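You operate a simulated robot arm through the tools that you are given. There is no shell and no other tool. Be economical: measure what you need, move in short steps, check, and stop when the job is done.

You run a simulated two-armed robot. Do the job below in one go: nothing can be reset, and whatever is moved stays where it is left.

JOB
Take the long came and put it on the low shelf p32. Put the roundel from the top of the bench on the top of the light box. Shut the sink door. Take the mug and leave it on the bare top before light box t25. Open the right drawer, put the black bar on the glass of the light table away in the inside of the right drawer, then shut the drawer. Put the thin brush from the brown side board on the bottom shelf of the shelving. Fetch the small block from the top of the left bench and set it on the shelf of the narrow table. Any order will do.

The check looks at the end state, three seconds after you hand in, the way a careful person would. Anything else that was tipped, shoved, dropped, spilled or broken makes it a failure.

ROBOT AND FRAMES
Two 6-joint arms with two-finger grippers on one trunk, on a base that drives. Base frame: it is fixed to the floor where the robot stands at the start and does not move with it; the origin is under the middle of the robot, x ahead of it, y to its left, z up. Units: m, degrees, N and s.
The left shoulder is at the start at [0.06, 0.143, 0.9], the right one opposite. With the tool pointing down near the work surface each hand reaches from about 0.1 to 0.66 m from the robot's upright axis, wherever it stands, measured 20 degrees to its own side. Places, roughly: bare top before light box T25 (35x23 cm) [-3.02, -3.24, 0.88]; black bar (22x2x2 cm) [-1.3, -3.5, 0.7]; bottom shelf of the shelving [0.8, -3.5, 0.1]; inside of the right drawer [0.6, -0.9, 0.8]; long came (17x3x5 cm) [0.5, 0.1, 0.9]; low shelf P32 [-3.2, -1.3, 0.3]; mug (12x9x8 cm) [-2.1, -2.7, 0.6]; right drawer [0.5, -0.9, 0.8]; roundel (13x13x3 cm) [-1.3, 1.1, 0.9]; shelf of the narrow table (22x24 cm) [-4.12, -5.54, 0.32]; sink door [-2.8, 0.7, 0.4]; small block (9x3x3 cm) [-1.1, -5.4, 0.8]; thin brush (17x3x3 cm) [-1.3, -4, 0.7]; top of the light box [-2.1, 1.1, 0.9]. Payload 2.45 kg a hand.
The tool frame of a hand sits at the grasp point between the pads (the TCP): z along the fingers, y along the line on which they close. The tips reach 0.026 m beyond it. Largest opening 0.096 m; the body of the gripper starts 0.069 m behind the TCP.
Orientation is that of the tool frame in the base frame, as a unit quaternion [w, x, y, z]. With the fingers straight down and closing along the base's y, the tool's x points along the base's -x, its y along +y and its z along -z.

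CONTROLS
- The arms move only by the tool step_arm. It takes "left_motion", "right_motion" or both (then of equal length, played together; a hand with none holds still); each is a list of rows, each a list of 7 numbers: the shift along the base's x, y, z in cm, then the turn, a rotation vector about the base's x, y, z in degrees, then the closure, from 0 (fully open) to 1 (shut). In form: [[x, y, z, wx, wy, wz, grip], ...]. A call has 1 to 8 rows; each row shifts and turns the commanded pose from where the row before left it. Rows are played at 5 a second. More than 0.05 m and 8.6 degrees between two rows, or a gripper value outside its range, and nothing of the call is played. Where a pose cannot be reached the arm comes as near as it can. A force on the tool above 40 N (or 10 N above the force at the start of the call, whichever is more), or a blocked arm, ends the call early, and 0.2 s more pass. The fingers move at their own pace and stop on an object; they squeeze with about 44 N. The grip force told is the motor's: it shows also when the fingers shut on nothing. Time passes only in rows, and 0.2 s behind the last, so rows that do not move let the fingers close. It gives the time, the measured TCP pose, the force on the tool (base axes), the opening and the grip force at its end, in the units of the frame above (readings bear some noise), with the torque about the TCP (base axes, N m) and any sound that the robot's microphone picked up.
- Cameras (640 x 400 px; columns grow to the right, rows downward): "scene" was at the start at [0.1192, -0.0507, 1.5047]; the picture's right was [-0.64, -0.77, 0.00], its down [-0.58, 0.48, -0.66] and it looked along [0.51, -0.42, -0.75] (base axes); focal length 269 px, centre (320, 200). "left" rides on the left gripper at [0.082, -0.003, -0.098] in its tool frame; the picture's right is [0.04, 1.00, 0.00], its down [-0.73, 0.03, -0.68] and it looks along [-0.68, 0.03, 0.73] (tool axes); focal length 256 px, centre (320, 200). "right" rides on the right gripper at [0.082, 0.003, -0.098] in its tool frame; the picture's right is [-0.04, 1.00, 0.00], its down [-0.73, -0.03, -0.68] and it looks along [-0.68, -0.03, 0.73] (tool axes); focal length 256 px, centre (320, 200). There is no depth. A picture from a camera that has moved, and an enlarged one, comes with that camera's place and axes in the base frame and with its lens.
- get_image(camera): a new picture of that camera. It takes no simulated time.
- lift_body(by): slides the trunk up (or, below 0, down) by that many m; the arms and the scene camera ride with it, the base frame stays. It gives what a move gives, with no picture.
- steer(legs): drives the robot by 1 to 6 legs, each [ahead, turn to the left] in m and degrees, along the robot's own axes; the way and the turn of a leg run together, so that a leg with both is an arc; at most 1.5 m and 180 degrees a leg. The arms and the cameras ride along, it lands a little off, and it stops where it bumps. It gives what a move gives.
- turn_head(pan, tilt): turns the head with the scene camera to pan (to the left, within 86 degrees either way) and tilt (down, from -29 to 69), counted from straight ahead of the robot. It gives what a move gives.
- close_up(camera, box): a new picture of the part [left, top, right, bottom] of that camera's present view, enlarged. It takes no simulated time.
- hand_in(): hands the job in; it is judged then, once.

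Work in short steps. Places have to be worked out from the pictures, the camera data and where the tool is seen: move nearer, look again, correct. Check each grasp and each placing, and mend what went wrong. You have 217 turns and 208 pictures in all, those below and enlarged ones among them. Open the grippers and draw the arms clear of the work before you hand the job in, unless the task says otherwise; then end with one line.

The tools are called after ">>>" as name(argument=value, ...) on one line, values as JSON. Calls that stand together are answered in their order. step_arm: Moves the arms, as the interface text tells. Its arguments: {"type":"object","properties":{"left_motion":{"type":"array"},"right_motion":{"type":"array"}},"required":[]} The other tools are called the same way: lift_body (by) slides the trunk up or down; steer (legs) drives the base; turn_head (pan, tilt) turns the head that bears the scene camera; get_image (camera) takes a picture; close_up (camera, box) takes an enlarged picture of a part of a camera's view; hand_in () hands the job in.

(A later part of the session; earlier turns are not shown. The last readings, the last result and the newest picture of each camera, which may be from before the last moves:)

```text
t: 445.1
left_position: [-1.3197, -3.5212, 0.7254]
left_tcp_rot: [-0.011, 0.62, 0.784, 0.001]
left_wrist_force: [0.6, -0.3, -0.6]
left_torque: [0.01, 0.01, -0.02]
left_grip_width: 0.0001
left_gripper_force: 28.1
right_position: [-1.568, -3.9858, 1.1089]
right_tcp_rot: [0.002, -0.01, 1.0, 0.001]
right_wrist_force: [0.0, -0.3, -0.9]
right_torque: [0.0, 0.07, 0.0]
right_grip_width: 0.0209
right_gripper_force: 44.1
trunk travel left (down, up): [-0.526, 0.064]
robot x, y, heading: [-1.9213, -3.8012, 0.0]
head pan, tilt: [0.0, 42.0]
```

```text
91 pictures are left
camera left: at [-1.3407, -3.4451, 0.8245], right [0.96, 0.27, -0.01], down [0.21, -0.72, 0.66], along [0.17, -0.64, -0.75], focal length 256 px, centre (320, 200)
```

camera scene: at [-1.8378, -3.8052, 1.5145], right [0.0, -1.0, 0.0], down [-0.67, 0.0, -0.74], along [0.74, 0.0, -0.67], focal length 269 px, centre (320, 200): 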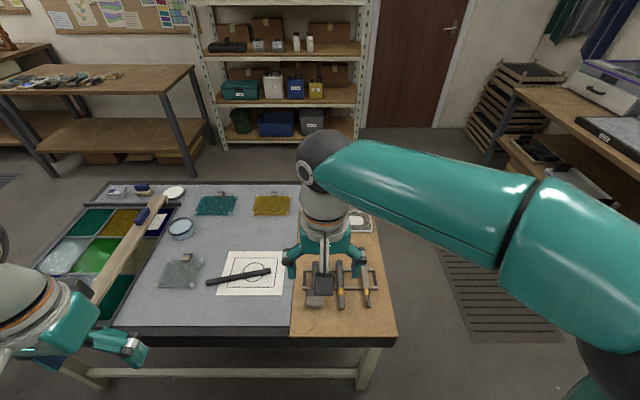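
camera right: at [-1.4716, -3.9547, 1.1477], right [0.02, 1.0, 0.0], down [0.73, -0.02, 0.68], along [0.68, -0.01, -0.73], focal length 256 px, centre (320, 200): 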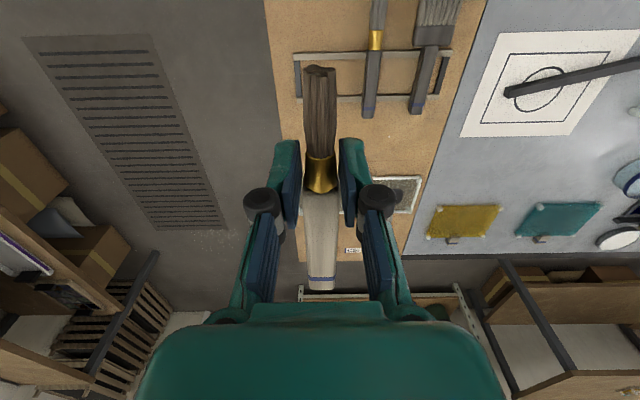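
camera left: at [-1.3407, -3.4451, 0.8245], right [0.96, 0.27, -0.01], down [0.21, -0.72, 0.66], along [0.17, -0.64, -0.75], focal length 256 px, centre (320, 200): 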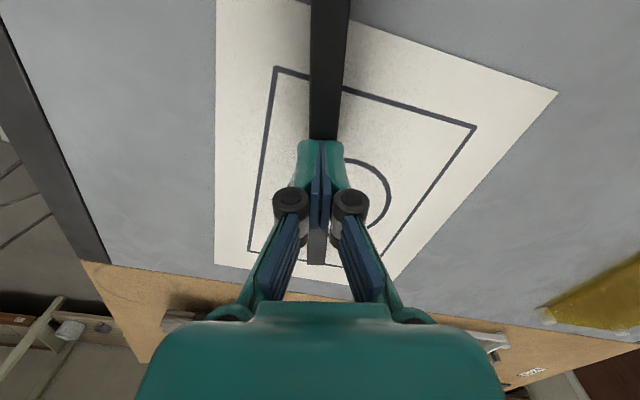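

Closed above the bar; reopen, lower to ~0.70 and close again.

>>> step_arm(left_motion=[[0, 0, 1, 0, 0, 0, 0.5], [0, 0, 0, 0, 0, 0, 0.5], [0, 0, -2, 0, 0, 0, 0.5], [0, 0, -1.2, 0, 0, 0, 0.5], [0, 0, 0, 0, 0, 0, 1], [0, 0, 0, 0, 0, 0, 1], [0, 0, 0, 0, 0, 0, 1], [0, 0, 0, 0, 0, 0, 1]])

>>> get_image(camera="left")

```text
t: 446.9
left_position: [-1.319, -3.5198, 0.7088]
left_tcp_rot: [-0.008, 0.62, 0.784, 0.005]
left_wrist_force: [11.2, 1.3, 27.9]
left_torque: [-0.21, -0.44, -0.07]
left_grip_width: 0.0155
left_gripper_force: 41.0
right_position: [-1.569, -3.9861, 1.1092]
right_tcp_rot: [0.002, -0.01, 1.0, 0.001]
right_wrist_force: [-0.5, 0.0, -0.8]
right_torque: [0.02, 0.05, -0.02]
right_grip_width: 0.0211
right_gripper_force: 43.8
trunk travel left (down, up): [-0.526, 0.064]
robot x, y, heading: [-1.9161, -3.8018, -0.3]
head pan, tilt: [0.0, 42.0]
```

```text
90 pictures are left
camera left: at [-1.3398, -3.4443, 0.8067], right [0.96, 0.27, 0.0], down [0.2, -0.72, 0.66], along [0.18, -0.64, -0.75], focal length 256 px, centre (320, 200)
```

left: 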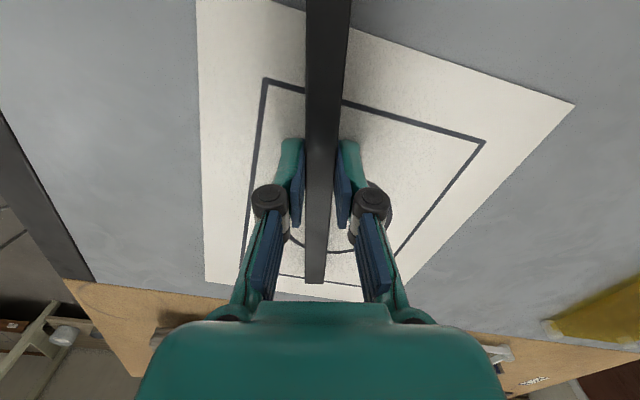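

Gripped (1.55 cm). Lift it and check.

>>> step_arm(left_motion=[[0, 0, 1, 0, 0, 0, 1], [0, 0, 3, 0, 0, 0, 1], [0, 0, 4.5, 0, 0, 0, 1], [0, 0, 4.5, 0, 0, 0, 1], [0, 0, 4.5, 0, 0, 0, 1], [0, 0, 4.5, 0, 0, 0, 1], [0, 0, 4.5, 0, 0, 0, 1], [0, 0, 4.5, 0, 0, 0, 1]])

>>> get_image(camera="left")

```text
t: 448.8
left_position: [-1.3207, -3.5204, 1.013]
left_tcp_rot: [-0.011, 0.621, 0.784, 0.001]
left_wrist_force: [0.1, 1.0, -1.8]
left_torque: [0.01, -0.02, -0.01]
left_grip_width: 0.0154
left_gripper_force: 41.7
right_position: [-1.5673, -3.9855, 1.1095]
right_tcp_rot: [0.003, -0.01, 1.0, 0.001]
right_wrist_force: [-0.7, -0.2, -1.2]
right_torque: [0.02, 0.06, -0.03]
right_grip_width: 0.021
right_gripper_force: 43.9
trunk travel left (down, up): [-0.526, 0.064]
robot x, y, heading: [-1.9208, -3.8009, 0.2]
head pan, tilt: [0.0, 42.0]
```

```text
89 pictures are left
camera left: at [-1.3407, -3.4445, 1.1125], right [0.96, 0.27, -0.01], down [0.21, -0.72, 0.66], along [0.17, -0.64, -0.75], focal length 256 px, centre (320, 200)
```

left: 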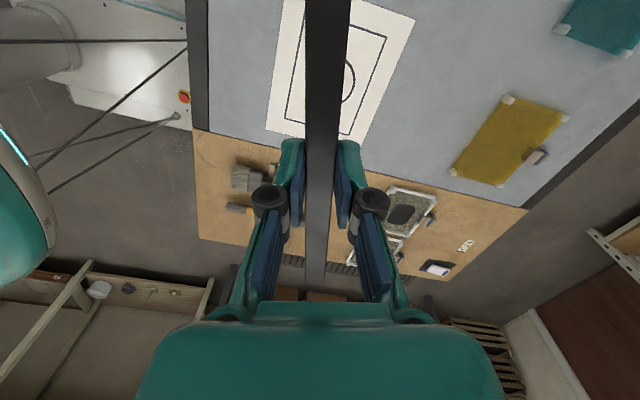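

Bar is held. Retract it, then drive around the light table's south end to the shelving.

>>> step_arm(left_motion=[[-4, 0, 1.5, 0, 0, 0, 1], [-4, 0, 1.5, 0, 0, 0, 1], [-4, 0, 1.5, 0, 0, 0, 1], [-4, 0, 1.5, 0, 0, 0, 1], [-4, 0, 1.5, 0, 0, 0, 1]])

>>> steer(legs=[[-0.28, 0], [0, -45]])

>>> steer(legs=[[0, -45], [0.85, 0], [0, 45]])

>>> steer(legs=[[0, 45], [1.4, 0], [0.65, 0], [0, 45]])

>>> turn_head(pan=0, tilt=30)

>>> get_image(camera="scene")

```text
t: 449.9
left_position: [-1.5227, -3.521, 1.0882]
left_tcp_rot: [-0.011, 0.621, 0.784, 0.001]
left_wrist_force: [-0.4, -0.4, -1.9]
left_torque: [0.01, -0.03, 0.02]
left_grip_width: 0.0153
left_gripper_force: 41.1
right_position: [-1.5678, -3.9864, 1.1101]
right_tcp_rot: [0.003, -0.01, 1.0, 0.002]
right_wrist_force: [-1.4, 1.0, -0.7]
right_torque: [0.01, 0.01, 0.0]
right_grip_width: 0.0209
right_gripper_force: 43.9
trunk travel left (down, up): [-0.526, 0.064]
robot x, y, heading: [-1.9173, -3.8027, 0.1]
head pan, tilt: [0.0, 42.0]
```

```text
t: 454.3
left_position: [-1.7207, -3.8858, 1.087]
left_tcp_rot: [-0.01, 0.873, 0.487, 0.006]
left_wrist_force: [0.2, 0.0, -1.7]
left_torque: [0.02, 0.02, 0.02]
left_grip_width: 0.0153
left_gripper_force: 41.2
right_position: [-2.0808, -4.1826, 1.1091]
right_tcp_rot: [0.001, 0.374, 0.928, 0.001]
right_wrist_force: [0.3, -1.1, -0.2]
right_torque: [0.05, 0.04, 0.0]
right_grip_width: 0.0211
right_gripper_force: 43.9
trunk travel left (down, up): [-0.526, 0.064]
robot x, y, heading: [-2.1838, -3.7833, -44.5]
head pan, tilt: [0.0, 42.0]
```

```text
t: 463.5
left_position: [-1.7218, -4.7358, 1.0864]
left_tcp_rot: [-0.01, 0.874, 0.486, 0.005]
left_wrist_force: [-0.4, -0.8, -1.4]
left_torque: [0.01, 0.0, 0.03]
left_grip_width: 0.0154
left_gripper_force: 41.8
right_position: [-2.0844, -5.0313, 1.1088]
right_tcp_rot: [0.001, 0.375, 0.927, 0.0]
right_wrist_force: [-0.4, -0.3, -0.6]
right_torque: [0.05, 0.05, -0.02]
right_grip_width: 0.0091
right_gripper_force: 36.5
trunk travel left (down, up): [-0.526, 0.064]
robot x, y, heading: [-2.2056, -4.6533, -45.2]
head pan, tilt: [0.0, 42.0]
```

```text
t: 478.5
left_position: [-0.0637, -4.2019, 1.0879]
left_tcp_rot: [-0.011, 0.284, 0.959, -0.003]
left_wrist_force: [-0.1, -0.5, -2.8]
left_torque: [0.02, 0.03, -0.01]
left_grip_width: 0.0153
left_gripper_force: 41.2
right_position: [0.225, -4.5706, 1.1101]
right_tcp_rot: [0.001, -0.382, 0.924, 0.001]
right_wrist_force: [-0.3, 0.2, -0.9]
right_torque: [-0.06, 0.03, 0.0]
right_grip_width: 0.0093
right_gripper_force: 37.3
trunk travel left (down, up): [-0.526, 0.064]
robot x, y, heading: [-0.1372, -4.6992, 43.6]
head pan, tilt: [0.0, 42.0]
```

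```text
t: 479.2
left_position: [-0.0613, -4.2046, 1.0885]
left_tcp_rot: [-0.012, 0.284, 0.959, -0.003]
left_wrist_force: [-0.6, -0.6, -1.6]
left_torque: [0.04, -0.02, 0.02]
left_grip_width: 0.0154
left_gripper_force: 41.6
right_position: [0.226, -4.5722, 1.111]
right_tcp_rot: [0.0, -0.382, 0.924, 0.002]
right_wrist_force: [-0.4, 0.3, -1.0]
right_torque: [-0.01, 0.02, -0.02]
right_grip_width: 0.009
right_gripper_force: 37.2
trunk travel left (down, up): [-0.526, 0.064]
robot x, y, heading: [-0.1365, -4.7024, 43.8]
head pan, tilt: [0.0, 30.0]
```

```text
88 pictures are left
camera scene: at [-0.0289, -4.5998, 1.5327], right [0.69, -0.72, 0.0], down [-0.36, -0.35, -0.87], along [0.63, 0.6, -0.5], focal length 269 px, centre (320, 200)
```

scene: 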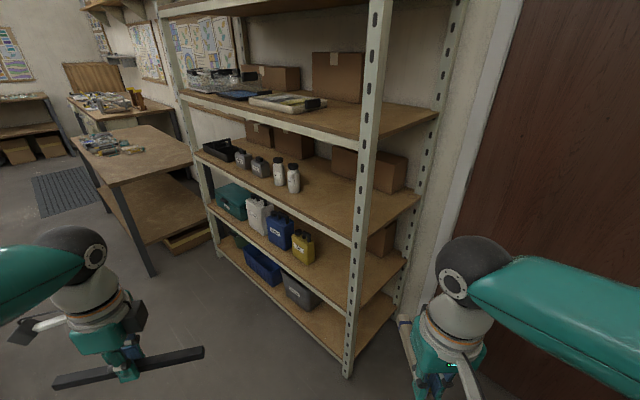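

The right grip width dropped to 0.9 cm during driving; check the brush.

>>> get_image(camera="right")

```text
87 pictures are left
camera right: at [0.1661, -4.6283, 1.2088], right [-0.68, 0.74, 0.0], down [0.54, 0.49, 0.68], along [0.5, 0.46, -0.73], focal length 256 px, centre (320, 200)
```

right: 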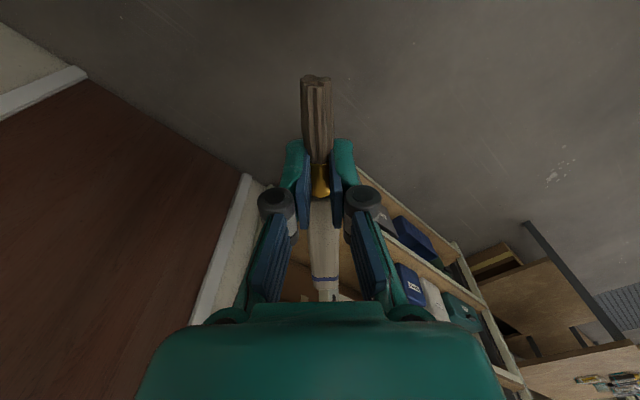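

Brush still held, slightly slid. The bottom shelf's south end (y −3.8…−4.1) is free. I draw the left hand back more and drive to stand before it.

>>> step_arm(left_motion=[[-2.5, -2.5, 0, 0, 0, 0, 1], [-2.5, -2.5, 0, 0, 0, 0, 1], [-2.5, -2.5, 0, 0, 0, 0, 1]])

>>> steer(legs=[[0, 46], [0.88, 0], [0, -45]])

>>> steer(legs=[[0, -45]])

>>> turn_head(pan=-15, tilt=45)

>>> get_image(camera="scene")

```text
t: 480.0
left_position: [-0.1396, -4.2771, 1.0892]
left_tcp_rot: [-0.011, 0.282, 0.959, -0.002]
left_wrist_force: [-0.6, 0.1, -0.7]
left_torque: [0.02, 0.0, -0.01]
left_grip_width: 0.0154
left_gripper_force: 41.0
right_position: [0.2249, -4.5723, 1.1108]
right_tcp_rot: [0.001, -0.383, 0.924, 0.002]
right_wrist_force: [-0.2, -0.7, -0.2]
right_torque: [-0.04, 0.03, 0.01]
right_grip_width: 0.0092
right_gripper_force: 36.9
trunk travel left (down, up): [-0.526, 0.064]
robot x, y, heading: [-0.14, -4.7029, 44.0]
head pan, tilt: [0.0, 30.0]
```

```text
t: 489.4
left_position: [-0.1405, -3.4003, 1.0888]
left_tcp_rot: [-0.01, 0.274, 0.962, -0.004]
left_wrist_force: [-0.1, 0.1, -1.8]
left_torque: [0.02, -0.01, 0.02]
left_grip_width: 0.0154
left_gripper_force: 41.5
right_position: [0.2288, -3.6866, 1.1112]
right_tcp_rot: [0.0, -0.392, 0.92, 0.001]
right_wrist_force: [0.8, 0.1, -0.8]
right_torque: [-0.08, 0.05, 0.02]
right_grip_width: 0.0092
right_gripper_force: 36.7
trunk travel left (down, up): [-0.526, 0.064]
robot x, y, heading: [-0.1461, -3.8121, 45.1]
head pan, tilt: [0.0, 30.0]
```

```text
t: 492.1
left_position: [0.1466, -3.5235, 1.0894]
left_tcp_rot: [-0.011, 0.62, 0.784, 0.0]
left_wrist_force: [0.2, -0.3, -2.5]
left_torque: [0.03, 0.0, -0.02]
left_grip_width: 0.0154
left_gripper_force: 42.4
right_position: [0.2067, -3.9889, 1.1119]
right_tcp_rot: [0.0, -0.008, 1.0, 0.001]
right_wrist_force: [0.4, 0.6, -1.8]
right_torque: [-0.01, 0.08, 0.0]
right_grip_width: 0.0091
right_gripper_force: 36.7
trunk travel left (down, up): [-0.526, 0.064]
robot x, y, heading: [-0.1464, -3.7871, -0.0]
head pan, tilt: [0.0, 30.0]
```

```text
t: 492.9
left_position: [0.1462, -3.5232, 1.0898]
left_tcp_rot: [-0.012, 0.622, 0.783, 0.001]
left_wrist_force: [0.0, -0.4, -1.4]
left_torque: [-0.01, 0.01, -0.01]
left_grip_width: 0.0153
left_gripper_force: 41.9
right_position: [0.2062, -3.9871, 1.1119]
right_tcp_rot: [0.001, -0.008, 1.0, 0.0]
right_wrist_force: [0.3, -0.2, -0.4]
right_torque: [-0.07, 0.05, 0.0]
right_grip_width: 0.0095
right_gripper_force: 37.1
trunk travel left (down, up): [-0.526, 0.064]
robot x, y, heading: [-0.1488, -3.785, 0.3]
head pan, tilt: [-15.0, 45.0]
```

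```text
86 pictures are left
camera scene: at [-0.0087, -3.8085, 1.5102], right [-0.26, -0.97, 0.0], down [-0.68, 0.18, -0.71], along [0.68, -0.18, -0.71], focal length 269 px, centre (320, 200)
```

scene: 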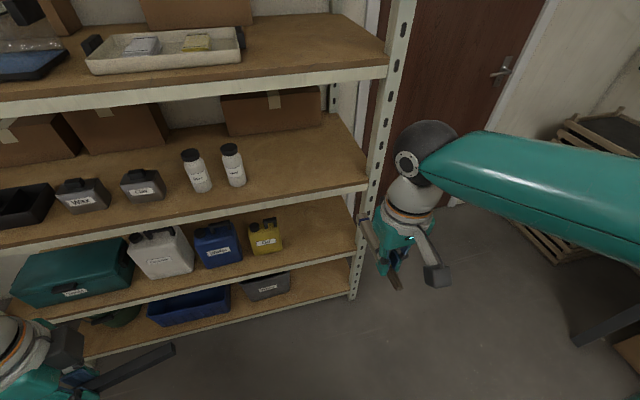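

The free stretch of bottom shelf is y −3.86…−4.13, front lip x≈0.65. I yaw the brush crosswise (+80°) while reaching forward, then pitch the tool forward about the brush's axis.

>>> step_arm(right_motion=[[1.2, 0, 0, 0, 0, 8, 1], [1.2, 0, 0, 0, 0, 8, 1], [1.2, 0, 0, 0, 0, 8, 1], [1.2, 0, 0, 0, 0, 8, 1], [1.2, 0, 0, 0, 0, 8, 1], [1.2, 0, 0, 0, 0, 8, 1], [1.2, 0, 0, 0, 0, 8, 1], [1.2, 0, 0, 0, 0, 8, 1]])

>>> step_arm(right_motion=[[0, 0, 0, 0, 0, 8, 1], [0, 0, 0, 0, 0, 8, 1], [0, 0, 0, 0, -8.5, 0, 1], [0, 0, 0, 0, -8.5, 0, 1], [0, 0, 0, 0, -8.5, 0, 1], [0, 0, 0, 0, -8.5, 0, 1], [0, 0, 0, 0, -8.5, 0, 1]])

>>> get_image(camera="scene")

>>> get_image(camera="right")

```text
t: 494.6
left_position: [0.1471, -3.5237, 1.0886]
left_tcp_rot: [-0.012, 0.621, 0.784, 0.0]
left_wrist_force: [-0.9, -0.5, -2.1]
left_torque: [0.0, 0.01, 0.03]
left_grip_width: 0.0153
left_gripper_force: 41.6
right_position: [0.3037, -3.9883, 1.1112]
right_tcp_rot: [0.001, -0.538, 0.843, 0.001]
right_wrist_force: [0.5, -0.4, -0.3]
right_torque: [-0.04, 0.03, 0.03]
right_grip_width: 0.009
right_gripper_force: 37.3
trunk travel left (down, up): [-0.526, 0.064]
robot x, y, heading: [-0.1461, -3.7896, -0.0]
head pan, tilt: [-15.0, 45.0]
```

```text
t: 496.2
left_position: [0.146, -3.5237, 1.0905]
left_tcp_rot: [-0.012, 0.621, 0.784, 0.001]
left_wrist_force: [0.1, 0.3, -2.7]
left_torque: [-0.01, 0.02, -0.03]
left_grip_width: 0.0154
left_gripper_force: 41.3
right_position: [0.3015, -3.9869, 1.1126]
right_tcp_rot: [0.278, -0.605, 0.708, -0.234]
right_wrist_force: [0.3, 0.2, -1.1]
right_torque: [-0.06, 0.04, -0.02]
right_grip_width: 0.0092
right_gripper_force: 37.0
trunk travel left (down, up): [-0.526, 0.064]
robot x, y, heading: [-0.1439, -3.7904, -0.2]
head pan, tilt: [-15.0, 45.0]
```

```text
85 pictures are left
camera scene: at [-0.0093, -3.8096, 1.5102], right [-0.26, -0.97, 0.0], down [-0.68, 0.18, -0.71], along [0.68, -0.18, -0.71], focal length 269 px, centre (320, 200)
```

scene: 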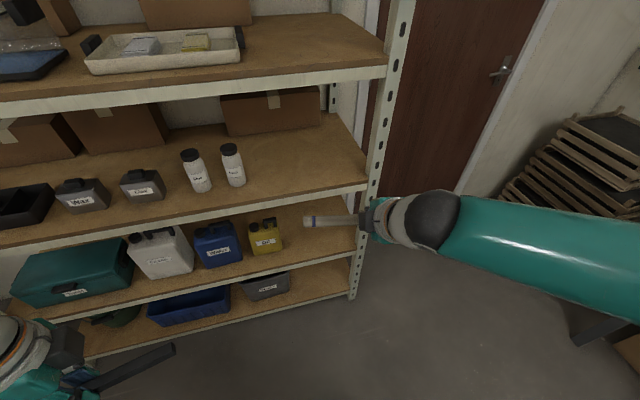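

```text
84 pictures are left
camera right: at [0.2233, -4.0692, 1.1734], right [-0.72, 0.2, -0.66], down [-0.36, 0.72, 0.6], along [0.59, 0.67, -0.45], focal length 256 px, centre (320, 200)
```

right: 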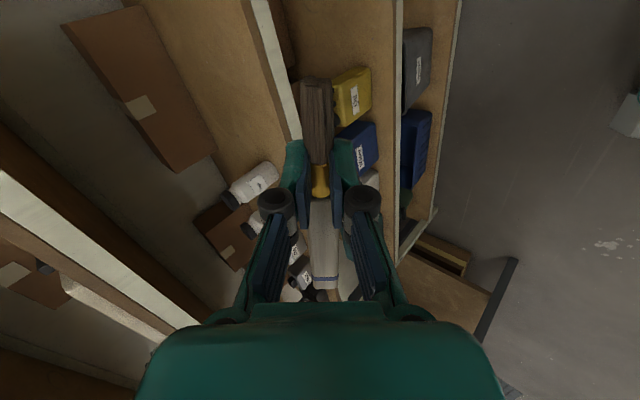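

Orientation is good: brush crosswise, tool pitched 43°. Now lower the trunk and hand at this standoff.

>>> lift_body(by=-0.4)

>>> lift_body(by=-0.12)

>>> step_arm(right_motion=[[0, -0.5, -4.9, 0, 0, 0, 1], [0, -0.5, -4.9, 0, 0, 0, 1], [0, -0.5, -4.9, 0, 0, 0, 1], [0, -0.5, -4.9, 0, 0, 0, 1], [0, -0.5, -4.9, 0, 0, 0, 1], [0, -0.5, -4.9, 0, 0, 0, 1], [0, -0.5, -4.9, 0, 0, 0, 1], [0, 0, -4, 0, 0, 0, 1]])

>>> get_image(camera="scene")

>>> get_image(camera="right")

```text
t: 500.1
left_position: [0.147, -3.5244, 0.691]
left_tcp_rot: [-0.011, 0.621, 0.783, 0.001]
left_wrist_force: [0.2, 0.1, -1.6]
left_torque: [-0.01, 0.01, -0.01]
left_grip_width: 0.0156
left_gripper_force: 41.1
right_position: [0.3014, -3.9879, 0.7107]
right_tcp_rot: [0.276, -0.605, 0.709, -0.234]
right_wrist_force: [0.2, 0.5, -1.2]
right_torque: [-0.05, 0.01, -0.01]
right_grip_width: 0.0091
right_gripper_force: 37.0
trunk travel left (down, up): [-0.126, 0.464]
robot x, y, heading: [-0.1455, -3.79, 0.2]
head pan, tilt: [-15.0, 45.0]
```

```text
t: 501.6
left_position: [0.1469, -3.5252, 0.5701]
left_tcp_rot: [-0.011, 0.621, 0.784, 0.002]
left_wrist_force: [0.2, 0.7, -2.6]
left_torque: [0.0, 0.0, 0.0]
left_grip_width: 0.0153
left_gripper_force: 41.4
right_position: [0.302, -3.9879, 0.5911]
right_tcp_rot: [0.276, -0.606, 0.709, -0.234]
right_wrist_force: [-0.6, 0.3, -1.0]
right_torque: [-0.03, -0.01, 0.0]
right_grip_width: 0.0096
right_gripper_force: 37.0
trunk travel left (down, up): [-0.006, 0.584]
robot x, y, heading: [-0.1455, -3.7844, 0.2]
head pan, tilt: [-15.0, 45.0]
```

```text
t: 503.4
left_position: [0.1464, -3.5251, 0.5694]
left_tcp_rot: [-0.011, 0.621, 0.783, 0.001]
left_wrist_force: [-0.5, 0.0, -2.2]
left_torque: [0.0, -0.02, 0.01]
left_grip_width: 0.0152
left_gripper_force: 41.4
right_position: [0.3353, -3.9593, 0.2464]
right_tcp_rot: [0.269, -0.604, 0.712, -0.237]
right_wrist_force: [0.8, -0.3, 0.3]
right_torque: [-0.02, 0.05, -0.03]
right_grip_width: 0.0093
right_gripper_force: 36.9
right hand out of reach, approached as far as the arm can: row 4, 5, 6, 7, 8
trunk travel left (down, up): [-0.006, 0.584]
robot x, y, heading: [-0.1449, -3.7896, 0.2]
head pan, tilt: [-15.0, 45.0]
```

```text
83 pictures are left
camera scene: at [-0.0089, -3.8095, 0.9902], right [-0.26, -0.97, 0.0], down [-0.68, 0.18, -0.71], along [0.68, -0.18, -0.71], focal length 269 px, centre (320, 200)
```

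scene: 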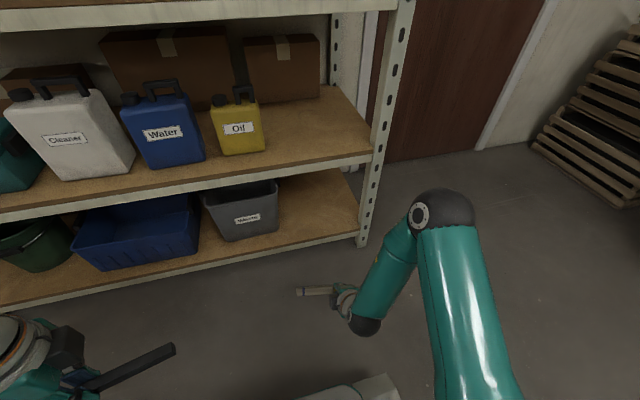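

```text
82 pictures are left
camera right: at [0.2562, -4.0382, 0.3102], right [-0.73, 0.2, -0.66], down [-0.34, 0.73, 0.59], along [0.6, 0.66, -0.46], focal length 256 px, centre (320, 200)
```

right: 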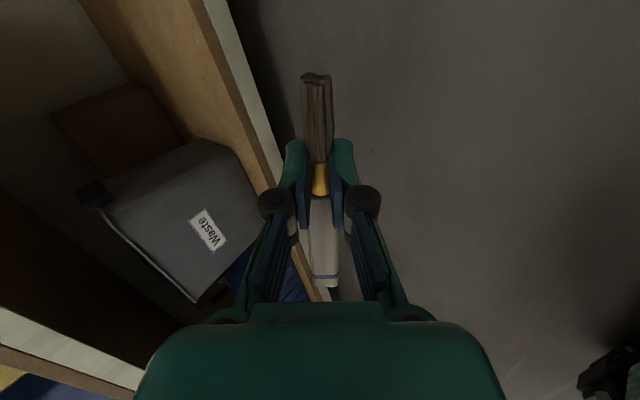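

The pitched wrist is too close to the shoulder to go lower here; extend forward while lowering.

>>> step_arm(right_motion=[[4, -1.5, 0, 0, 0, 0, 1], [4, -1.5, 0, 0, 0, 0, 1], [3, -1.5, -2, 0, 0, 0, 1], [0, -1, -4, 0, 0, 0, 1], [0, 0, 0, 0, 0, 0, 1]])

>>> get_image(camera="scene")

```text
t: 504.6
left_position: [0.1463, -3.524, 0.5706]
left_tcp_rot: [-0.012, 0.622, 0.783, 0.001]
left_wrist_force: [0.6, 0.7, -1.9]
left_torque: [0.0, 0.03, 0.0]
left_grip_width: 0.0155
left_gripper_force: 41.5
right_position: [0.4592, -3.9943, 0.1978]
right_tcp_rot: [0.266, -0.605, 0.712, -0.236]
right_wrist_force: [0.0, -0.5, -0.8]
right_torque: [-0.04, 0.01, -0.02]
right_grip_width: 0.0093
right_gripper_force: 36.8
right hand out of reach, approached as far as the arm can: row 1, 3, 4
trunk travel left (down, up): [-0.006, 0.584]
robot x, y, heading: [-0.1472, -3.7865, 0.0]
head pan, tilt: [-15.0, 45.0]
```

```text
81 pictures are left
camera scene: at [-0.0086, -3.8095, 0.9901], right [-0.26, -0.97, 0.0], down [-0.68, 0.18, -0.71], along [0.68, -0.18, -0.71], focal length 269 px, centre (320, 200)
```

scene: 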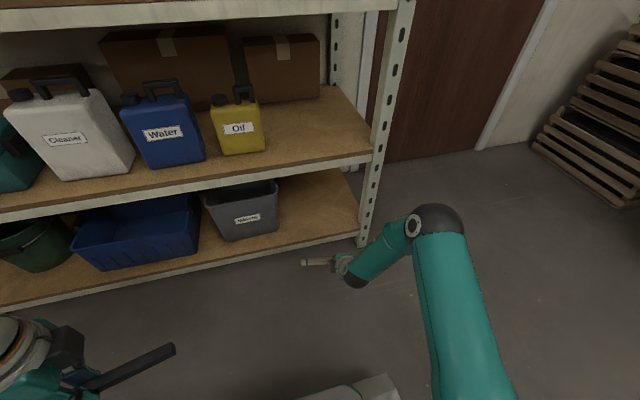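

z=0.198 here. I reduce the pitch by ~17° and lower again to see if it gets nearer the shelf level.

>>> step_arm(right_motion=[[-2, 0, 0, 0, 8.5, 0, 1], [-1, 0, -2, 0, 8.5, 0, 1], [0, 0, -3, 0, 0, 0, 1], [0, 0, -3, 0, 0, 0, 1], [0, 0, 0, 0, 0, 0, 1]])

>>> get_image(camera="right")

```text
t: 505.8
left_position: [0.147, -3.5248, 0.57]
left_tcp_rot: [-0.012, 0.622, 0.783, 0.0]
left_wrist_force: [0.2, 0.5, -2.3]
left_torque: [0.0, -0.02, -0.03]
left_grip_width: 0.0153
left_gripper_force: 40.7
right_position: [0.4273, -3.9947, 0.119]
right_tcp_rot: [0.168, -0.634, 0.742, -0.142]
right_wrist_force: [0.5, -0.2, -1.1]
right_torque: [-0.04, 0.04, -0.01]
right_grip_width: 0.0092
right_gripper_force: 36.6
trunk travel left (down, up): [-0.006, 0.584]
robot x, y, heading: [-0.1479, -3.7851, 0.2]
head pan, tilt: [-15.0, 45.0]
```

```text
80 pictures are left
camera right: at [0.3714, -4.0752, 0.2007], right [-0.89, 0.2, -0.42], down [-0.16, 0.72, 0.68], along [0.43, 0.67, -0.6], focal length 256 px, centre (320, 200)
```

right: 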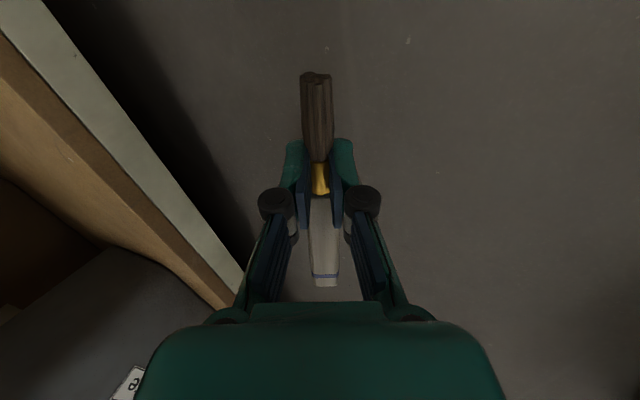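

With ~26° pitch z=0.12 is reachable. The shelf surface is z≈0.115 and the lip above ends at 0.455, so I enter shallow: raise to 0.165, then drive 0.27 m in.

>>> step_arm(right_motion=[[0, -1.5, 2.3, 0, 0, 0, 1], [0, 0, 2.3, 0, 0, 0, 1]])

>>> steer(legs=[[0.2, 0]])

>>> get_image(camera="scene")

>>> get_image(camera="right")

```text
t: 506.4
left_position: [0.1466, -3.5243, 0.5694]
left_tcp_rot: [-0.012, 0.621, 0.784, 0.0]
left_wrist_force: [0.6, 0.5, -1.2]
left_torque: [-0.01, 0.0, 0.03]
left_grip_width: 0.0153
left_gripper_force: 41.6
right_position: [0.4282, -4.0089, 0.1645]
right_tcp_rot: [0.168, -0.634, 0.741, -0.141]
right_wrist_force: [-0.5, 0.5, -0.6]
right_torque: [-0.05, 0.02, -0.01]
right_grip_width: 0.0093
right_gripper_force: 37.4
trunk travel left (down, up): [-0.006, 0.584]
robot x, y, heading: [-0.1458, -3.7883, 0.1]
head pan, tilt: [-15.0, 45.0]
```

```text
t: 508.0
left_position: [0.336, -3.5254, 0.5702]
left_tcp_rot: [-0.013, 0.622, 0.783, 0.001]
left_wrist_force: [-0.7, 0.6, -2.2]
left_torque: [-0.01, 0.02, -0.02]
left_grip_width: 0.0152
left_gripper_force: 41.1
right_position: [0.6205, -4.0091, 0.1698]
right_tcp_rot: [0.17, -0.634, 0.741, -0.143]
right_wrist_force: [-1.9, 0.0, 3.8]
right_torque: [-0.09, 0.12, -0.04]
right_grip_width: 0.0088
right_gripper_force: 36.4
trunk travel left (down, up): [-0.006, 0.584]
robot x, y, heading: [0.0457, -3.7861, -0.1]
head pan, tilt: [-15.0, 45.0]
stopped in leg 1: the force on the tool passed its limit at 64 N (the readings are from after the stop); the commanded pose is now the measured one
```

```text
79 pictures are left
camera scene: at [0.1807, -3.8092, 0.99], right [-0.26, -0.97, 0.0], down [-0.68, 0.18, -0.71], along [0.68, -0.18, -0.71], focal length 269 px, centre (320, 200)
```

scene: 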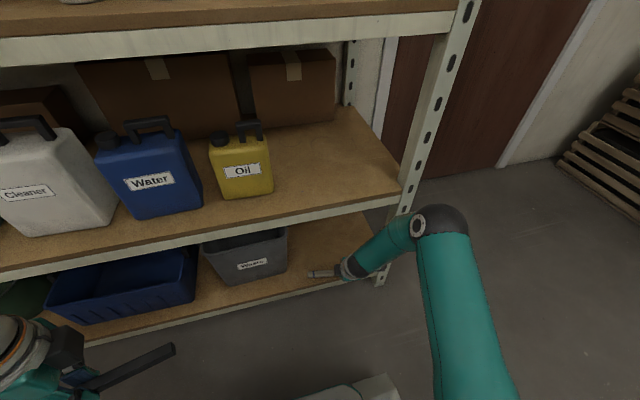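

```text
78 pictures are left
camera right: at [0.5629, -4.0902, 0.251], right [-0.88, 0.2, -0.42], down [-0.17, 0.72, 0.68], along [0.44, 0.67, -0.6], focal length 256 px, centre (320, 200)
```

right: 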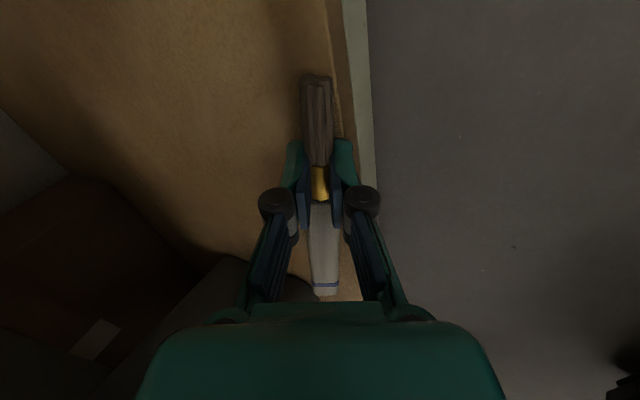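

The fingertips caught the shelf's front lip (edge at x≈0.606, top ≈0.13). Raise 2.5 cm and look before advancing.

>>> step_arm(right_motion=[[0, 0, 1.3, 0, 0, 0, 1], [0, 0, 1.2, 0, 0, 0, 1], [2, 0, 0, 0, 0, 0, 1], [2, 0, 0, 0, 0, 0, 1], [0, 0, 0, 0, 0, 0, 1]])

>>> get_image(camera="right")

>>> close_up(camera="scene", box=[220, 160, 480, 320])

```text
t: 509.2
left_position: [0.3372, -3.5239, 0.5705]
left_tcp_rot: [-0.013, 0.621, 0.784, 0.002]
left_wrist_force: [0.4, 0.3, -2.6]
left_torque: [0.0, 0.04, -0.01]
left_grip_width: 0.0155
left_gripper_force: 41.1
right_position: [0.6598, -4.0102, 0.1945]
right_tcp_rot: [0.17, -0.634, 0.741, -0.142]
right_wrist_force: [0.1, -0.6, -1.2]
right_torque: [-0.07, 0.01, 0.01]
right_grip_width: 0.0086
right_gripper_force: 36.7
trunk travel left (down, up): [-0.006, 0.584]
robot x, y, heading: [0.0426, -3.7874, 0.2]
head pan, tilt: [-15.0, 45.0]
```

```text
77 pictures are left
camera right: at [0.6031, -4.0904, 0.2758], right [-0.88, 0.2, -0.42], down [-0.17, 0.72, 0.68], along [0.44, 0.67, -0.6], focal length 256 px, centre (320, 200)
```

right: 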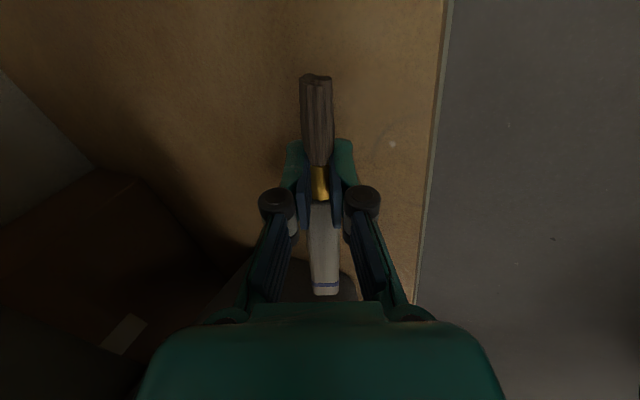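

```text
2.46 times, centred on (350, 240) of scene
camera zoom: at [0.181, -3.8093, 0.9901], right [-0.26, -0.97, 0.0], down [-0.68, 0.18, -0.71], along [0.68, -0.18, -0.71], focal length 662 px, centre (246, 102)
```

zoom: 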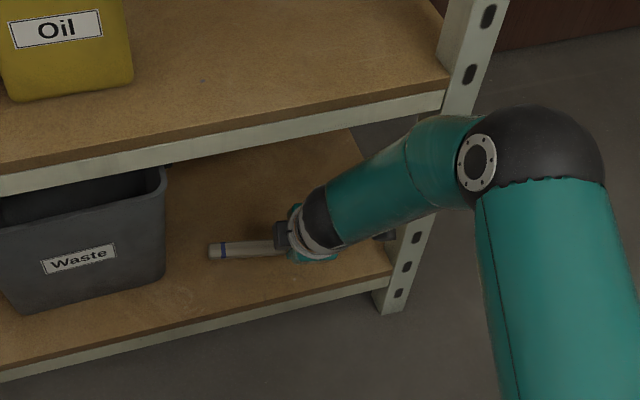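

Brush is above the shelf, clear of the bin. Move 1.5 cm deeper and lower to contact.

>>> step_arm(right_motion=[[1.5, 0, 0, 0, 0, 0, 1], [0, 0, -1.5, 0, 0, 0, 1], [0, 0, -0.8, 0, 0, 0, 1], [0, 0, -0.5, 0, 0, 0, 1], [0, 0, -0.5, 0, 0, 0, 1], [0, 0, -0.5, 0, 0, 0, 1], [0, 0, -0.5, 0, 0, 0, 1], [0, 0, -0.5, 0, 0, 0, 1]])

>>> get_image(camera="right")

```text
t: 510.4
left_position: [0.3353, -3.5234, 0.5715]
left_tcp_rot: [-0.012, 0.622, 0.783, 0.001]
left_wrist_force: [-0.2, -0.4, -2.3]
left_torque: [0.0, -0.05, 0.02]
left_grip_width: 0.0156
left_gripper_force: 41.3
right_position: [0.6757, -4.0101, 0.1687]
right_tcp_rot: [0.172, -0.634, 0.74, -0.146]
right_wrist_force: [-10.7, 1.4, 19.3]
right_torque: [-0.19, 0.37, -0.11]
right_grip_width: 0.0088
right_gripper_force: 36.3
trunk travel left (down, up): [-0.006, 0.584]
robot x, y, heading: [0.042, -3.7896, 0.2]
head pan, tilt: [-15.0, 45.0]
stopped in row 5 (right hand): the force on the tool passed its limit at 46 N (the readings are from after the stop); the commanded pose is now the measured one
```

```text
75 pictures are left
camera right: at [0.6188, -4.0905, 0.2505], right [-0.88, 0.2, -0.43], down [-0.17, 0.72, 0.67], along [0.44, 0.67, -0.6], focal length 256 px, centre (320, 200)
```

right: 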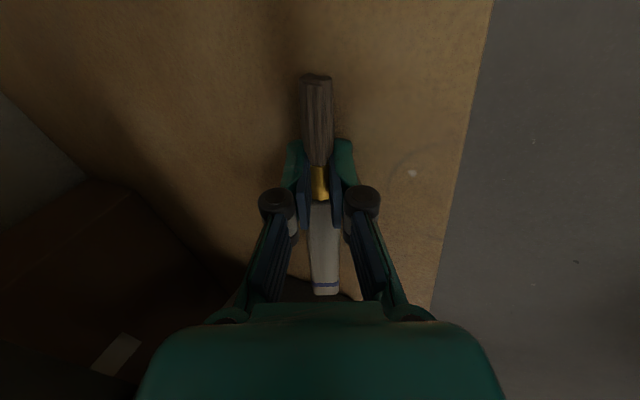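

Tips touch the shelf. Ease up 0.4 cm, open gently, then withdraw along the tool axis.

>>> step_arm(right_motion=[[0, 0, 0.4, 0, 0, 0, 0.85], [0, 0, 0, 0, 0, 0, 0.7], [0, 0, 0, 0, 0, 0, 0.6], [-1.3, 0, 2.6, 0, 0, 0, 0.6], [-2, 0, 2, 0, 0, 0, 0.6], [-3, 0, 0, 0, 0, 0, 0.6]])

>>> get_image(camera="right")

>>> get_image(camera="scene")

```text
t: 511.8
left_position: [0.3368, -3.5248, 0.5706]
left_tcp_rot: [-0.013, 0.622, 0.783, 0.001]
left_wrist_force: [-0.7, 0.2, -2.3]
left_torque: [-0.02, -0.03, 0.02]
left_grip_width: 0.0157
left_gripper_force: 41.6
right_position: [0.6111, -4.0094, 0.2167]
right_tcp_rot: [0.171, -0.634, 0.74, -0.145]
right_wrist_force: [-0.5, 0.6, -0.6]
right_torque: [0.0, 0.01, -0.01]
right_grip_width: 0.0387
right_gripper_force: 0.1
trunk travel left (down, up): [-0.006, 0.584]
robot x, y, heading: [0.0425, -3.7915, -0.1]
head pan, tilt: [-15.0, 45.0]
```

```text
74 pictures are left
camera right: at [0.5545, -4.0905, 0.2986], right [-0.88, 0.2, -0.43], down [-0.17, 0.72, 0.68], along [0.44, 0.67, -0.6], focal length 256 px, centre (320, 200)
```

right: 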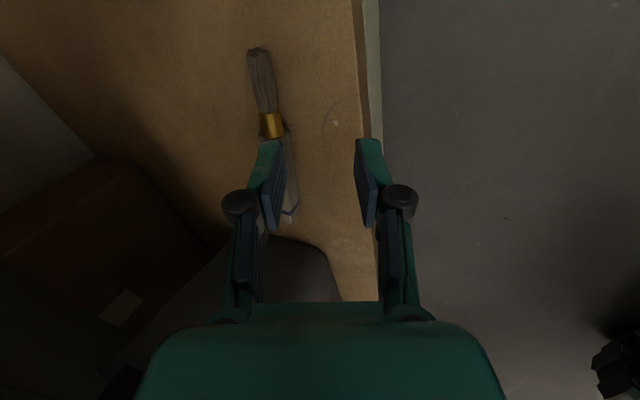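

```text
73 pictures are left
camera scene: at [0.1809, -3.8092, 0.9901], right [-0.26, -0.97, 0.0], down [-0.68, 0.18, -0.71], along [0.68, -0.18, -0.71], focal length 269 px, centre (320, 200)
```

scene: 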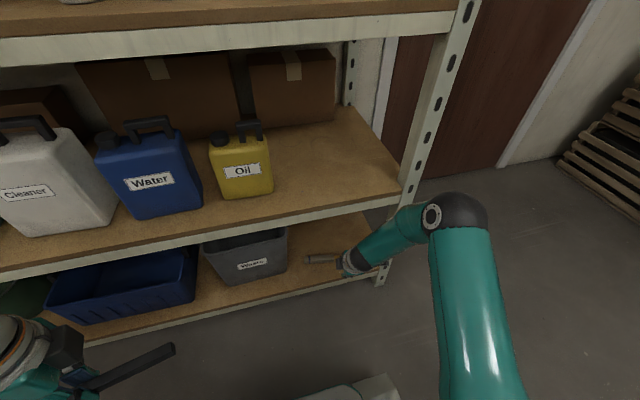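

Brush is on the bottom shelf. Back out, raise the trunk, and restore the right tool's orientation.

>>> steer(legs=[[-0.25, 0]])

>>> get_image(camera="scene")

>>> lift_body(by=0.4)

>>> lift_body(by=0.12)

>>> step_arm(right_motion=[[0, 0, 4.5, 0, 8, 0, 0], [0, 0, 4.5, 0, 8, 0, 0], [0, 0, 4.5, 0, 8, 0, 0], [0, 0, 4.5, 0, 0, -8, 0], [0, 0, 4.5, 0, 0, -8, 0], [0, 0, 4.5, 0, 0, -8, 0], [0, 0, 4.5, 0, 0, -8, 0], [0, 0, 4.5, 0, 0, -8, 0]])

>>> step_arm(right_motion=[[-3, 0, 3, 0, 0, -8, 0], [-3, 0, 0, 0, 0, -8, 0], [-3, 0, 0, 0, 0, -8, 0], [-3, 0, 0, 0, 0, -8, 0], [0, 0, 0, 0, 0, -8, 0]])

```text
t: 513.6
left_position: [0.0853, -3.5242, 0.5711]
left_tcp_rot: [-0.013, 0.621, 0.784, 0.001]
left_wrist_force: [0.5, 0.6, -1.4]
left_torque: [-0.01, 0.03, 0.02]
left_grip_width: 0.0156
left_gripper_force: 41.5
right_position: [0.3614, -4.0106, 0.2171]
right_tcp_rot: [0.171, -0.634, 0.741, -0.145]
right_wrist_force: [0.4, 0.4, 0.5]
right_torque: [0.02, 0.02, 0.02]
right_grip_width: 0.0385
right_gripper_force: 0.1
trunk travel left (down, up): [-0.006, 0.584]
robot x, y, heading: [-0.2078, -3.7874, 0.0]
head pan, tilt: [-15.0, 45.0]
```

```text
72 pictures are left
camera scene: at [-0.0701, -3.8096, 0.9901], right [-0.26, -0.97, 0.0], down [-0.68, 0.18, -0.71], along [0.68, -0.18, -0.71], focal length 269 px, centre (320, 200)
```

scene: 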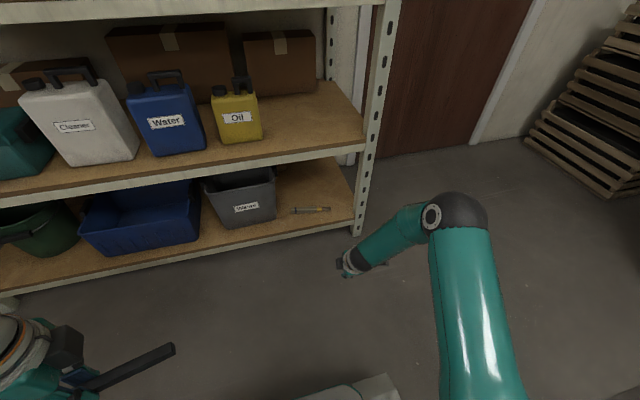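

```text
t: 517.5
left_position: [0.085, -3.5246, 0.9711]
left_tcp_rot: [-0.012, 0.621, 0.784, 0.001]
left_wrist_force: [-0.6, 0.1, -2.2]
left_torque: [0.02, 0.02, 0.01]
left_grip_width: 0.0155
left_gripper_force: 41.3
right_position: [0.3633, -4.0093, 0.6163]
right_tcp_rot: [0.171, -0.634, 0.74, -0.145]
right_wrist_force: [0.6, -0.6, 1.4]
right_torque: [-0.01, -0.03, 0.0]
right_grip_width: 0.0385
right_gripper_force: 0.0
trunk travel left (down, up): [-0.406, 0.184]
robot x, y, heading: [-0.2107, -3.7851, -0.1]
head pan, tilt: [-15.0, 45.0]
```

```text
t: 519.0
left_position: [0.0857, -3.5247, 1.0914]
left_tcp_rot: [-0.013, 0.621, 0.784, 0.001]
left_wrist_force: [0.4, 0.3, -2.0]
left_torque: [-0.02, 0.0, 0.0]
left_grip_width: 0.0156
left_gripper_force: 41.6
right_position: [0.3614, -4.0096, 0.7379]
right_tcp_rot: [0.171, -0.634, 0.741, -0.144]
right_wrist_force: [-0.5, -0.3, -0.2]
right_torque: [0.0, 0.0, -0.02]
right_grip_width: 0.0384
right_gripper_force: 0.1
trunk travel left (down, up): [-0.526, 0.064]
robot x, y, heading: [-0.206, -3.7884, 0.1]
head pan, tilt: [-15.0, 45.0]
```

```text
t: 520.8
left_position: [0.0866, -3.5236, 1.0917]
left_tcp_rot: [-0.012, 0.622, 0.783, 0.0]
left_wrist_force: [0.4, -0.9, -1.5]
left_torque: [-0.01, -0.04, -0.02]
left_grip_width: 0.0152
left_gripper_force: 41.2
right_position: [0.3629, -4.0102, 1.098]
right_tcp_rot: [0.009, -0.349, 0.937, -0.015]
right_wrist_force: [-1.0, 0.4, 0.1]
right_torque: [-0.04, 0.02, 0.01]
right_grip_width: 0.0962
right_gripper_force: 0.1
trunk travel left (down, up): [-0.526, 0.064]
robot x, y, heading: [-0.2054, -3.7857, 0.2]
head pan, tilt: [-15.0, 45.0]
```

```text
t: 522.0
left_position: [0.0864, -3.5243, 1.0907]
left_tcp_rot: [-0.012, 0.621, 0.784, 0.001]
left_wrist_force: [0.0, -0.9, -1.6]
left_torque: [0.03, -0.01, 0.01]
left_grip_width: 0.0152
left_gripper_force: 40.7
right_position: [0.2423, -4.0099, 1.1271]
right_tcp_rot: [0.003, -0.008, 1.0, -0.017]
right_wrist_force: [-0.1, -0.1, -0.4]
right_torque: [-0.01, 0.03, 0.01]
right_grip_width: 0.0959
right_gripper_force: 0.0
trunk travel left (down, up): [-0.526, 0.064]
robot x, y, heading: [-0.2106, -3.7888, 0.2]
head pan, tilt: [-15.0, 45.0]
```

Brush rests flat on the bottom shelf. Now drive to the bench with the right drawer.

>>> steer(legs=[[0, 45]])

>>> steer(legs=[[0, 57], [1.4, 0], [0, -12]])

>>> steer(legs=[[1.4, 0], [0.25, 0], [0, -45]])

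>>> steer(legs=[[0, -45]])

>>> turn_head(pan=0, tilt=35)

>>> get_image(camera="scene")

```text
t: 524.7
left_position: [-0.1888, -3.3943, 1.0912]
left_tcp_rot: [-0.012, 0.272, 0.962, -0.004]
left_wrist_force: [0.3, 0.6, -2.9]
left_torque: [-0.01, 0.03, -0.01]
left_grip_width: 0.0155
left_gripper_force: 41.2
right_position: [0.2675, -3.6247, 1.127]
right_tcp_rot: [0.01, -0.393, 0.919, -0.014]
right_wrist_force: [0.3, 0.4, 0.1]
right_torque: [0.0, 0.01, 0.0]
right_grip_width: 0.0957
right_gripper_force: 0.0
trunk travel left (down, up): [-0.526, 0.064]
robot x, y, heading: [-0.191, -3.8053, 45.3]
head pan, tilt: [-15.0, 45.0]
```

```text
t: 527.8
left_position: [-0.5282, -3.5716, 1.0922]
left_tcp_rot: [-0.008, -0.204, 0.979, -0.01]
left_wrist_force: [-0.8, -0.1, -2.2]
left_torque: [0.01, -0.05, 0.01]
left_grip_width: 0.0155
left_gripper_force: 41.9
right_position: [-0.0798, -3.3276, 1.1296]
right_tcp_rot: [-0.015, 0.775, -0.632, 0.007]
right_wrist_force: [-1.1, 0.2, -0.4]
right_torque: [-0.01, -0.05, 0.03]
right_grip_width: 0.0961
right_gripper_force: 0.1
trunk travel left (down, up): [-0.526, 0.064]
robot x, y, heading: [-0.154, -3.8003, 100.3]
head pan, tilt: [-15.0, 45.0]
stopped in leg 1: the robot was blocked; the commanded pose is now the measured one
```

```text
t: 538.7
left_position: [-0.5394, -1.753, 1.0925]
left_tcp_rot: [-0.012, 0.186, 0.982, -0.005]
left_wrist_force: [-0.5, -0.3, -2.2]
left_torque: [-0.01, 0.03, -0.01]
left_grip_width: 0.0154
left_gripper_force: 41.2
right_position: [-0.0507, -1.9002, 1.1285]
right_tcp_rot: [0.012, -0.472, 0.882, -0.012]
right_wrist_force: [0.0, 0.3, -0.7]
right_torque: [-0.03, -0.01, 0.03]
right_grip_width: 0.0959
right_gripper_force: 0.0
trunk travel left (down, up): [-0.526, 0.064]
robot x, y, heading: [-0.464, -2.1655, 54.6]
head pan, tilt: [-15.0, 45.0]
```

```text
t: 541.4
left_position: [-0.2238, -1.8192, 1.0928]
left_tcp_rot: [-0.013, 0.549, 0.836, -0.001]
left_wrist_force: [0.1, -0.6, -1.6]
left_torque: [0.0, 0.03, 0.0]
left_grip_width: 0.0154
left_gripper_force: 41.7
right_position: [0.0201, -2.2685, 1.1299]
right_tcp_rot: [0.006, -0.099, 0.995, -0.016]
right_wrist_force: [0.3, 0.5, -0.8]
right_torque: [-0.01, 0.03, -0.02]
right_grip_width: 0.0959
right_gripper_force: 0.1
trunk travel left (down, up): [-0.526, 0.064]
robot x, y, heading: [-0.4632, -2.1386, 9.9]
head pan, tilt: [-15.0, 45.0]
```

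```text
t: 542.1
left_position: [-0.2239, -1.8179, 1.0935]
left_tcp_rot: [-0.012, 0.548, 0.836, -0.001]
left_wrist_force: [-0.1, -0.6, -2.1]
left_torque: [-0.01, -0.01, 0.05]
left_grip_width: 0.0153
left_gripper_force: 41.2
right_position: [0.019, -2.2676, 1.1302]
right_tcp_rot: [0.006, -0.099, 0.995, -0.016]
right_wrist_force: [-0.2, -0.3, -0.2]
right_torque: [-0.02, 0.0, -0.01]
right_grip_width: 0.096
right_gripper_force: 0.0
trunk travel left (down, up): [-0.526, 0.064]
robot x, y, heading: [-0.4624, -2.1322, 9.9]
head pan, tilt: [0.0, 35.0]
```

```text
71 pictures are left
camera scene: at [-0.3187, -2.1112, 1.5249], right [0.17, -0.99, 0.0], down [-0.57, -0.1, -0.82], along [0.81, 0.14, -0.57], focal length 269 px, centre (320, 200)
```

scene: 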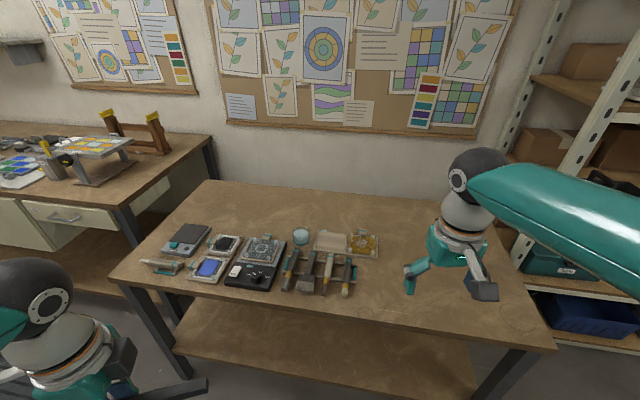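

Turn to north and drive 1.4 m, then face the drawer.

>>> steer(legs=[[0, 40]])

>>> steer(legs=[[0, 40]])

>>> steer(legs=[[1.4, 0], [0, -45]])

>>> steer(legs=[[0, -45]])

>>> turn_head(pan=-10, tilt=38)

>>> get_image(camera="scene")

```text
t: 544.6
left_position: [-0.4839, -1.7381, 1.0942]
left_tcp_rot: [-0.012, 0.23, 0.973, -0.005]
left_wrist_force: [0.1, 0.8, -1.4]
left_torque: [-0.03, 0.04, -0.04]
left_grip_width: 0.0156
left_gripper_force: 41.7
right_position: [-0.0088, -1.928, 1.1301]
right_tcp_rot: [0.012, -0.434, 0.901, -0.012]
right_wrist_force: [0.0, 0.5, -0.2]
right_torque: [-0.04, 0.03, 0.01]
right_grip_width: 0.0959
right_gripper_force: 0.0
trunk travel left (down, up): [-0.526, 0.064]
robot x, y, heading: [-0.4488, -2.1485, 49.7]
head pan, tilt: [0.0, 35.0]
```

```text
t: 547.1
left_position: [-0.7419, -1.8612, 1.0928]
left_tcp_rot: [-0.01, -0.122, 0.992, -0.009]
left_wrist_force: [-0.8, -0.1, -2.0]
left_torque: [0.01, 0.0, 0.01]
left_grip_width: 0.0153
left_gripper_force: 41.3
right_position: [-0.2586, -1.6979, 1.1306]
right_tcp_rot: [-0.015, 0.718, -0.696, 0.008]
right_wrist_force: [-0.1, 0.5, -0.1]
right_torque: [-0.01, 0.01, -0.02]
right_grip_width: 0.0961
right_gripper_force: 0.1
trunk travel left (down, up): [-0.526, 0.064]
robot x, y, heading: [-0.4202, -2.1505, 89.9]
head pan, tilt: [0.0, 35.0]
```

```text
t: 556.6
left_position: [-0.4456, -0.3167, 1.0943]
left_tcp_rot: [-0.012, 0.271, 0.962, -0.004]
left_wrist_force: [0.3, -0.2, -1.7]
left_torque: [-0.02, 0.03, 0.03]
left_grip_width: 0.0153
left_gripper_force: 41.5
right_position: [0.0104, -0.545, 1.1301]
right_tcp_rot: [0.01, -0.395, 0.919, -0.014]
right_wrist_force: [0.9, 1.0, -0.1]
right_torque: [-0.01, 0.0, -0.03]
right_grip_width: 0.0958
right_gripper_force: 0.0
trunk travel left (down, up): [-0.526, 0.064]
robot x, y, heading: [-0.4442, -0.7296, 45.0]
head pan, tilt: [0.0, 35.0]
```

```text
t: 559.3
left_position: [-0.151, -0.4391, 1.0938]
left_tcp_rot: [-0.013, 0.624, 0.782, 0.0]
left_wrist_force: [-0.2, -0.8, -3.1]
left_torque: [0.01, -0.04, 0.01]
left_grip_width: 0.0157
left_gripper_force: 41.1
right_position: [0.0066, -0.9244, 1.1315]
right_tcp_rot: [0.004, -0.008, 1.0, -0.017]
right_wrist_force: [-0.9, -0.2, -0.3]
right_torque: [0.01, 0.04, -0.02]
right_grip_width: 0.0957
right_gripper_force: 0.2
trunk travel left (down, up): [-0.526, 0.064]
robot x, y, heading: [-0.4452, -0.7045, -0.1]
head pan, tilt: [0.0, 35.0]
```

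```text
t: 560.0
left_position: [-0.1523, -0.4373, 1.0959]
left_tcp_rot: [-0.012, 0.622, 0.783, 0.0]
left_wrist_force: [-0.2, 0.3, -2.2]
left_torque: [-0.03, 0.02, -0.02]
left_grip_width: 0.0153
left_gripper_force: 41.1
right_position: [0.005, -0.9235, 1.1324]
right_tcp_rot: [0.005, -0.009, 1.0, -0.017]
right_wrist_force: [-0.1, -1.2, 0.7]
right_torque: [-0.02, 0.02, 0.03]
right_grip_width: 0.0958
right_gripper_force: 0.0
trunk travel left (down, up): [-0.526, 0.064]
robot x, y, heading: [-0.4454, -0.702, -0.3]
head pan, tilt: [-10.0, 38.0]
```

```text
70 pictures are left
camera scene: at [-0.3003, -0.7185, 1.5204], right [-0.18, -0.98, 0.0], down [-0.61, 0.11, -0.79], along [0.78, -0.14, -0.62], focal length 269 px, centre (320, 200)
```

scene: 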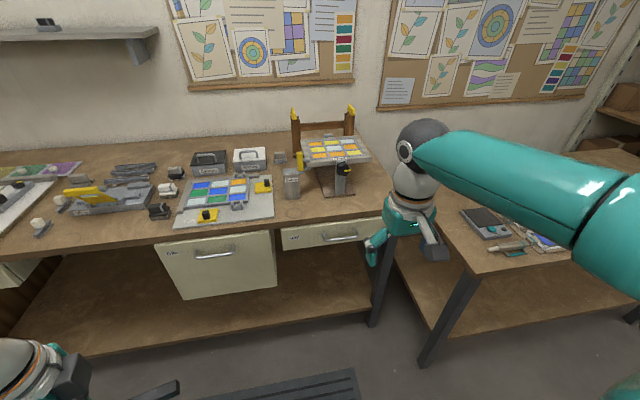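

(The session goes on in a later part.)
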